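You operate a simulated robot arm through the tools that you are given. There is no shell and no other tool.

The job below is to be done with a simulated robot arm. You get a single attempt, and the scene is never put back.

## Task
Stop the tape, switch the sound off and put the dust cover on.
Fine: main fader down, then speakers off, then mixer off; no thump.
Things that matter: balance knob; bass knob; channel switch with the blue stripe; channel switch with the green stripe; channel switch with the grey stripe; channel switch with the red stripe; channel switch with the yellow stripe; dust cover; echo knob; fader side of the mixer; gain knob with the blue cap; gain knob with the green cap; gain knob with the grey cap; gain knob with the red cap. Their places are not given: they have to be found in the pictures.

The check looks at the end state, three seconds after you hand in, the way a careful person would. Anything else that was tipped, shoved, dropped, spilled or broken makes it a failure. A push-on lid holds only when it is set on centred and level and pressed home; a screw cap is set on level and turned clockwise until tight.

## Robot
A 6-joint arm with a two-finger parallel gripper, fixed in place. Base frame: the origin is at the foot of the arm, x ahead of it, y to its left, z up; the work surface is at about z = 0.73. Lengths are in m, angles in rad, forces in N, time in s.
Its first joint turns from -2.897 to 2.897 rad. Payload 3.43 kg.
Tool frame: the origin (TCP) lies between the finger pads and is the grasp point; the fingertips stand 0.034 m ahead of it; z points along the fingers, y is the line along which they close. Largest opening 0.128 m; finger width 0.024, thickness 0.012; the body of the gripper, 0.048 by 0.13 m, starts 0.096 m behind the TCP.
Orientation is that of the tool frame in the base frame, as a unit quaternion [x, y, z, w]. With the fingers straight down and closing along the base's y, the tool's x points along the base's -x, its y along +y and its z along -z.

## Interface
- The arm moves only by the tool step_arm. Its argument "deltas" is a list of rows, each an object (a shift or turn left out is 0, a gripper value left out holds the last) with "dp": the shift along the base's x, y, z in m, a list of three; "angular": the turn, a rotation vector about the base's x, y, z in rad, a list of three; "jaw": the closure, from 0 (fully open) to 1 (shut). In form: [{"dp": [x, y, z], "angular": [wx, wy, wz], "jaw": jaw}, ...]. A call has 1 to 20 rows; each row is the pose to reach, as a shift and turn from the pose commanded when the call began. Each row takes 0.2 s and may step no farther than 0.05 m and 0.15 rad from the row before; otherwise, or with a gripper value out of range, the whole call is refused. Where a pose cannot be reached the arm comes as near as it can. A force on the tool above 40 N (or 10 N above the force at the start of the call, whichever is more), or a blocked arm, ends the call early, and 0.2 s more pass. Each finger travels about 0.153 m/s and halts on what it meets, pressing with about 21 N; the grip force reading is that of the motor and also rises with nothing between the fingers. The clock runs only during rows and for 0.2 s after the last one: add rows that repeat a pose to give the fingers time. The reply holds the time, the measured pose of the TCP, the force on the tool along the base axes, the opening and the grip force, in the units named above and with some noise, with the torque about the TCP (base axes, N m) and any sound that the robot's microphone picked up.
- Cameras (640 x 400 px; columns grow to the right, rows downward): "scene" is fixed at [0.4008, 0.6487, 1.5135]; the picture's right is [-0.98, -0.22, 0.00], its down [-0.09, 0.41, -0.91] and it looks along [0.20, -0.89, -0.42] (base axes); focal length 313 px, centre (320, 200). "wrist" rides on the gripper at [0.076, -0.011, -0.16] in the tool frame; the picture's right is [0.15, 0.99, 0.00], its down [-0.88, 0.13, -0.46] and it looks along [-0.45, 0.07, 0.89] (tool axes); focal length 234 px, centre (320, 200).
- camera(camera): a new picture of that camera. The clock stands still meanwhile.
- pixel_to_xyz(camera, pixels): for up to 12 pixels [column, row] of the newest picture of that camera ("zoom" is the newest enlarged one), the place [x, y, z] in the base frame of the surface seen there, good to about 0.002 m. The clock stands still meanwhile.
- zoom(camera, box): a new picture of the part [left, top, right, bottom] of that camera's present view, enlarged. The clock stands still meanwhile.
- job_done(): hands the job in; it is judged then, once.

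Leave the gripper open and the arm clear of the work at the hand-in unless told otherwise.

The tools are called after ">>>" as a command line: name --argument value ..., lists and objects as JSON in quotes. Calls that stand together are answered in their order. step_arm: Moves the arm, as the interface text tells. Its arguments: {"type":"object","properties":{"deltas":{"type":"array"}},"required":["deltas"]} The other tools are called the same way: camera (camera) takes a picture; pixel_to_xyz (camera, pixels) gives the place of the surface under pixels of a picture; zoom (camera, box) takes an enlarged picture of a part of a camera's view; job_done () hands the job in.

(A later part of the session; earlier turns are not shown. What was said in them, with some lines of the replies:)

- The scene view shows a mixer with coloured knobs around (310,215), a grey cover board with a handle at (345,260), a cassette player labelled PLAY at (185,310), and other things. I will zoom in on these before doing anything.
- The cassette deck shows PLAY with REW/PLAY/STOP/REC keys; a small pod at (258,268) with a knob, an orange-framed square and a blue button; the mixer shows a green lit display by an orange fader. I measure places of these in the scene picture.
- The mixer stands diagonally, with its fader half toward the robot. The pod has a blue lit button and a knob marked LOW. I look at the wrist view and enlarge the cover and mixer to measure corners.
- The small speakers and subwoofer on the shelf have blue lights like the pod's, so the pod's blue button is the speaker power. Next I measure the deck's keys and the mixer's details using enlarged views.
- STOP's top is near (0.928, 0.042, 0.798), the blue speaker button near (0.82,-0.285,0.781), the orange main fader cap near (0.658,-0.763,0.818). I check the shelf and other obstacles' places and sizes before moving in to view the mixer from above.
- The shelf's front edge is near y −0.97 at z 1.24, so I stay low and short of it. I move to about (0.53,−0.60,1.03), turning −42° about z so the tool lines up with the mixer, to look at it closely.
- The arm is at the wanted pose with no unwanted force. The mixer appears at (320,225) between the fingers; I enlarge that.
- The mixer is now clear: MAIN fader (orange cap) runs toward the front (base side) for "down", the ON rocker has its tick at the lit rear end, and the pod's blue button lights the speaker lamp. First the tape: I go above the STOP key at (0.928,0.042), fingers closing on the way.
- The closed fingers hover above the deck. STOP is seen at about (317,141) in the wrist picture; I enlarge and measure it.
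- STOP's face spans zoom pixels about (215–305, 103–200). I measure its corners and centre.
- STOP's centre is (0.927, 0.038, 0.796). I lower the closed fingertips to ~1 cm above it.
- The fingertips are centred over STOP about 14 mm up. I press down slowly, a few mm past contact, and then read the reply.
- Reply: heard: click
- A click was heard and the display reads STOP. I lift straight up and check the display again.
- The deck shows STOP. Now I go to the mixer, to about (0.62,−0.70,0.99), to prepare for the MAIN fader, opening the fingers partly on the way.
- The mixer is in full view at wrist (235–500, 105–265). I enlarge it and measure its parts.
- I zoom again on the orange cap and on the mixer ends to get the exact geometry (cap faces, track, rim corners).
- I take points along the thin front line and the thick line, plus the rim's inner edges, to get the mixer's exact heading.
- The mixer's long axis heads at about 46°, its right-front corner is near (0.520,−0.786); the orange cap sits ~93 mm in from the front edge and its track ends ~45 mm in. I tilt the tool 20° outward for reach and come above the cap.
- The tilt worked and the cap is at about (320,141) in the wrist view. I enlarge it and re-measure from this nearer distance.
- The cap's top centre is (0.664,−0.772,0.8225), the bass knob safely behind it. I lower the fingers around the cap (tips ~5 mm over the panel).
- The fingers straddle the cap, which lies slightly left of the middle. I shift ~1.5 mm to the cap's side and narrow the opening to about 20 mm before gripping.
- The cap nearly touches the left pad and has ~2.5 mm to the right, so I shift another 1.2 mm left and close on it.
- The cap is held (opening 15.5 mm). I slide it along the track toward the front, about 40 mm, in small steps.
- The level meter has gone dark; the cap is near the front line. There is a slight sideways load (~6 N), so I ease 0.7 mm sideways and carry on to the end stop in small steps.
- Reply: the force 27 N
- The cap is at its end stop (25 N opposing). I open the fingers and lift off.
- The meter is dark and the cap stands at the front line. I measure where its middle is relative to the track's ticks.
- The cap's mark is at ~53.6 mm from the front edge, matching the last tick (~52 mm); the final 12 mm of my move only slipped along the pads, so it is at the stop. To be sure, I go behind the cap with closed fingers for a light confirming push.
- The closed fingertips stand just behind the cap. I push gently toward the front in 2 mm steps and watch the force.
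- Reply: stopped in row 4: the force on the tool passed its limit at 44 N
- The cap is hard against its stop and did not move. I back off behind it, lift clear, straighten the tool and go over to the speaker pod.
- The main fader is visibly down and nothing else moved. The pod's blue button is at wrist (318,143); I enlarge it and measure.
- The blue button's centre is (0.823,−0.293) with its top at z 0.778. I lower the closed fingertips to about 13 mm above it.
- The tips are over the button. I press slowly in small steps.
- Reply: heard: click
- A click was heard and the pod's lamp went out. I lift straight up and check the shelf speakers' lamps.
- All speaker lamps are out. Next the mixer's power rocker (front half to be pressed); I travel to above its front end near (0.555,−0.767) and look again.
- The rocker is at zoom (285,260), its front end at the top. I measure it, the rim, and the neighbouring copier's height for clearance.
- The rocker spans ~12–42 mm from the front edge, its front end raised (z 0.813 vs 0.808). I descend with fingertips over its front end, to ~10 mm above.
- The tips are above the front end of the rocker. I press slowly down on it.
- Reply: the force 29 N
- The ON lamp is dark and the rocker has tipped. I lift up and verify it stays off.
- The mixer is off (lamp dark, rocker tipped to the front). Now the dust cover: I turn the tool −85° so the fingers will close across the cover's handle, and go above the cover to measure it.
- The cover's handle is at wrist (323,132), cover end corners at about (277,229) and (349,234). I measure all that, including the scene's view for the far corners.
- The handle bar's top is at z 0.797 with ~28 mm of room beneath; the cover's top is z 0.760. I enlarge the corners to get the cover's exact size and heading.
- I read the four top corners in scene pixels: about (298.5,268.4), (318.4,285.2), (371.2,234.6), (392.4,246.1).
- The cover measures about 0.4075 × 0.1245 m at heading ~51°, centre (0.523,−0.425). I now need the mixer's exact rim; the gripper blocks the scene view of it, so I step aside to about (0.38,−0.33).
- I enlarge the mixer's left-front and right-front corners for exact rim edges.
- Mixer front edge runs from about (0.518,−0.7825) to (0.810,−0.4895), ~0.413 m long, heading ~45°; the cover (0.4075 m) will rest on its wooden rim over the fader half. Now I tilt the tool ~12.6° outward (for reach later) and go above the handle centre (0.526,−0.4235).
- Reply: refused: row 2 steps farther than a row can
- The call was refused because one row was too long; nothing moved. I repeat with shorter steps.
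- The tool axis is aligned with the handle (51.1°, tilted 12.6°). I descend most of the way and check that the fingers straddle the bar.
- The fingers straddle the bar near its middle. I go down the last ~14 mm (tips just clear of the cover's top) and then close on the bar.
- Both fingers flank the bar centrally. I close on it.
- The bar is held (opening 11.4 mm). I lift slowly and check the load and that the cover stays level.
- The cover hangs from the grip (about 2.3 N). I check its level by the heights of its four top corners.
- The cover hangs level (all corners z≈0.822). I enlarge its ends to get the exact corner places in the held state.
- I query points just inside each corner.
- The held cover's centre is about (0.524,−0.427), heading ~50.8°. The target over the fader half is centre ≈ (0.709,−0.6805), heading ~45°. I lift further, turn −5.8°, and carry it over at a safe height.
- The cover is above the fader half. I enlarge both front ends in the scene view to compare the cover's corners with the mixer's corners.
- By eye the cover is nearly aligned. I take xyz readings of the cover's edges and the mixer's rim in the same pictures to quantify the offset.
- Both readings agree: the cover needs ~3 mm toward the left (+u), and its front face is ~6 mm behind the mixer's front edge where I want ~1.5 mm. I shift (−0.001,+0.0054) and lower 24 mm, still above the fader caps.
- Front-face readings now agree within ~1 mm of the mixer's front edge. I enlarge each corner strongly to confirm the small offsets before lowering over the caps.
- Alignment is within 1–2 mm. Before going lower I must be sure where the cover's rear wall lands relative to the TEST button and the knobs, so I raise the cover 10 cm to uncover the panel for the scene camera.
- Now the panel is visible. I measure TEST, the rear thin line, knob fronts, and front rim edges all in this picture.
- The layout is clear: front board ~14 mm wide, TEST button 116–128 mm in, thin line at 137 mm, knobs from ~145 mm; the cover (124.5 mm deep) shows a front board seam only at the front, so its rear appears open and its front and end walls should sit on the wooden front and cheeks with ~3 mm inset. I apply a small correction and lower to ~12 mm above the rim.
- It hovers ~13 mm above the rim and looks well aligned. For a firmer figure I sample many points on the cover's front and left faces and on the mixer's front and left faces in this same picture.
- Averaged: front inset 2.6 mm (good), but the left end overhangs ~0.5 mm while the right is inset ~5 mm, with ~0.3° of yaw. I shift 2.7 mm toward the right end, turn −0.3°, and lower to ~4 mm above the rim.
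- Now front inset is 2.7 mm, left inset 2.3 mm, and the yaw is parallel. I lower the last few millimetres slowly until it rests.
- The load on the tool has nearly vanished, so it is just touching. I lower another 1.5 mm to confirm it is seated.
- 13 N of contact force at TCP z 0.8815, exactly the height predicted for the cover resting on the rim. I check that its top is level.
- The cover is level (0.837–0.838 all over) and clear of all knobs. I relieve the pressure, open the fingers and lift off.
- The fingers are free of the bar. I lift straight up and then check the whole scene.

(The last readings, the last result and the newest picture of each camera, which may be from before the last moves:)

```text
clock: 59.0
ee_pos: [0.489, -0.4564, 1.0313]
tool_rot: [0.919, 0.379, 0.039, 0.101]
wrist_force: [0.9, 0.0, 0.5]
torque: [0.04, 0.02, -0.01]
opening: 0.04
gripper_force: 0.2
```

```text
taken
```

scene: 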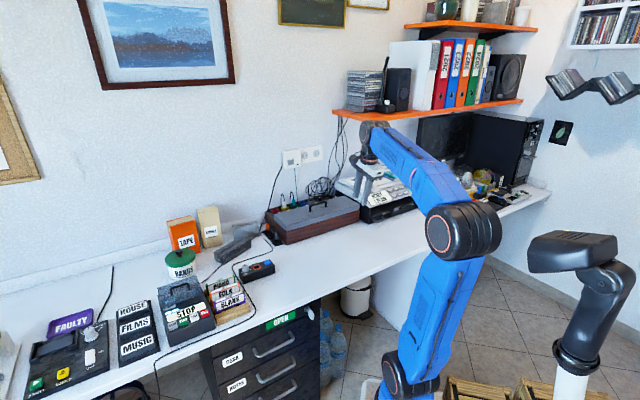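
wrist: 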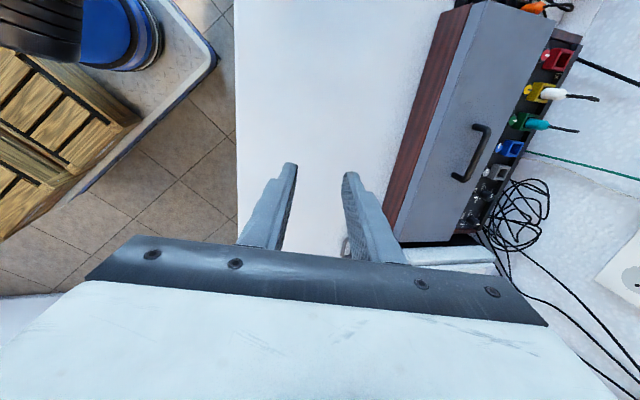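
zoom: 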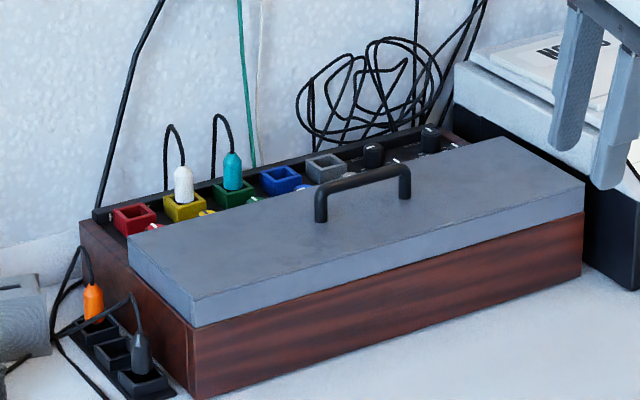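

The cover sits squarely on the mixer. I open the gripper fully, straighten the tool, and take last looks at the deck, pod, speakers and cover.

>>> step_arm --deltas '[{"dp": [-0.02, 0.02, 0.02], "angular": [0.07, 0.08, 0], "jaw": 0.3}, {"dp": [-0.04, 0.04, 0.04], "angular": [0.145, 0.16, 0], "jaw": 0}, {"dp": [-0.06, 0.06, 0.05], "angular": [0.145, 0.16, 0]}, {"dp": [-0.06, 0.06, 0.05], "angular": [0.145, 0.16, 0]}]'

>>> zoom --camera "scene" --box '[140, 250, 290, 344]'

>>> zoom --camera "scene" --box '[340, 30, 560, 168]'

>>> zoom --camera "scene" --box '[255, 180, 365, 245]'

>>> zoom --camera "wrist" --box '[360, 0, 620, 280]'

```text
clock: 60.0
ee_pos: [0.4277, -0.3941, 1.0835]
tool_rot: [0.924, 0.382, -0.007, 0.004]
wrist_force: [0.6, 0.3, 0.4]
torque: [0.02, -0.03, 0.01]
opening: 0.1281
gripper_force: 0.0
```

```text
4.26 times, centred on (215, 297) of scene
```

zoom: 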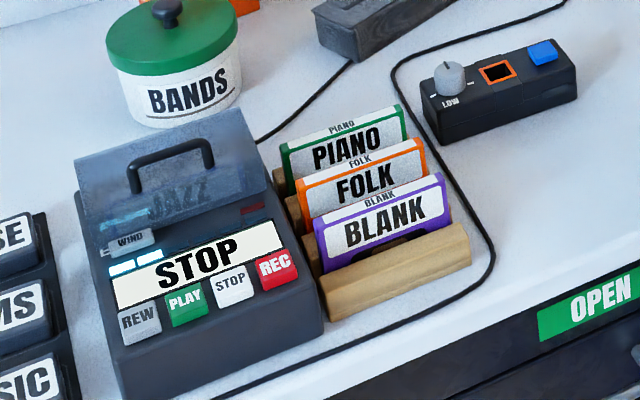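

```text
2.90 times, centred on (450, 99) of scene
```

zoom: 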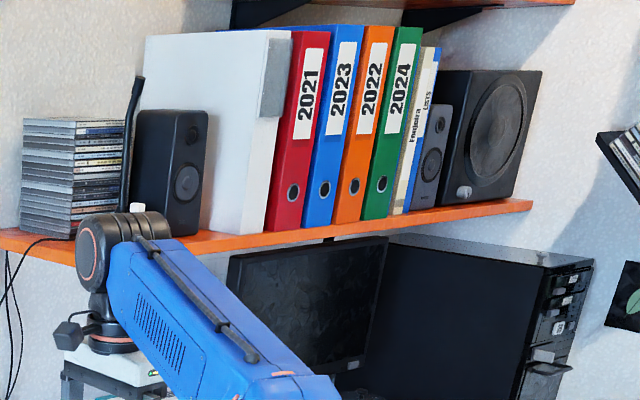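

```text
5.82 times, centred on (310, 212) of scene
```

zoom: 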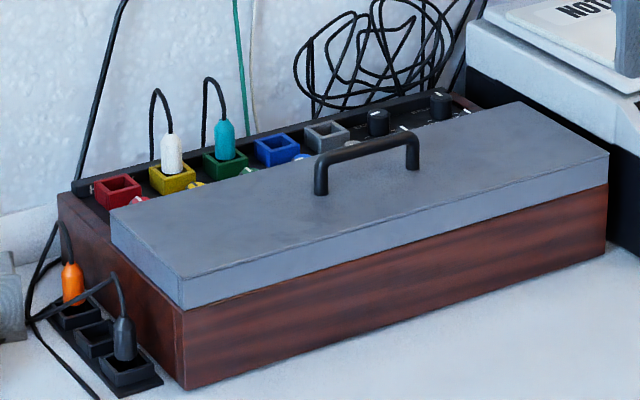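

```text
1.43 times, centred on (490, 140) of wrist
```

zoom: 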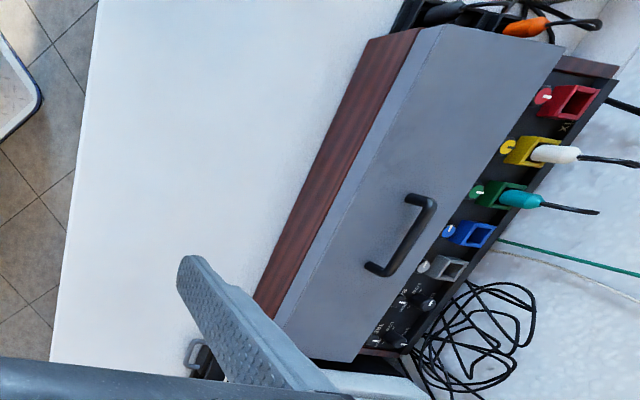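

The deck reads STOP and the pod and speaker lamps are dark. The mixer is off, and the cover sits level and centred on the fader side with the knobs clear. The gripper is open and the arm is clear, so I hand in.

>>> job_done

```text
The job is handed in.
```

The tape is stopped, the sound is off and the dust cover is on. I've handed the job in but have no verdict back.

- **Tape:** I pressed STOP on the deck; it clicked and the display reads STOP.
- **Main fader:** I slid the orange MAIN fader down to its end stop. A second push from behind didn't move it, and the level meter went dark.
- **Speakers:** I pressed the blue button on the small pod. It clicked, and the lamps on the pod and on all the shelf speakers went out.
- **Mixer:** I pressed the front half of the power rocker. The ON lamp went dark and stayed dark.
- **Dust cover:** It rests level on the wooden rim over the fader side, inset about 2 to 3 mm at the front and left. It doesn't touch the knobs. It covers the TEST button, and it settled at full height, so it isn't resting on the button.

I worked in the order you gave: main fader, then speakers, then mixer. Nothing else in the final pictures looks moved. The faders, channel switches and TEST button are now under the cover, so I couldn't look at them again after it went on. The gripper is open and the arm is clear of the work.
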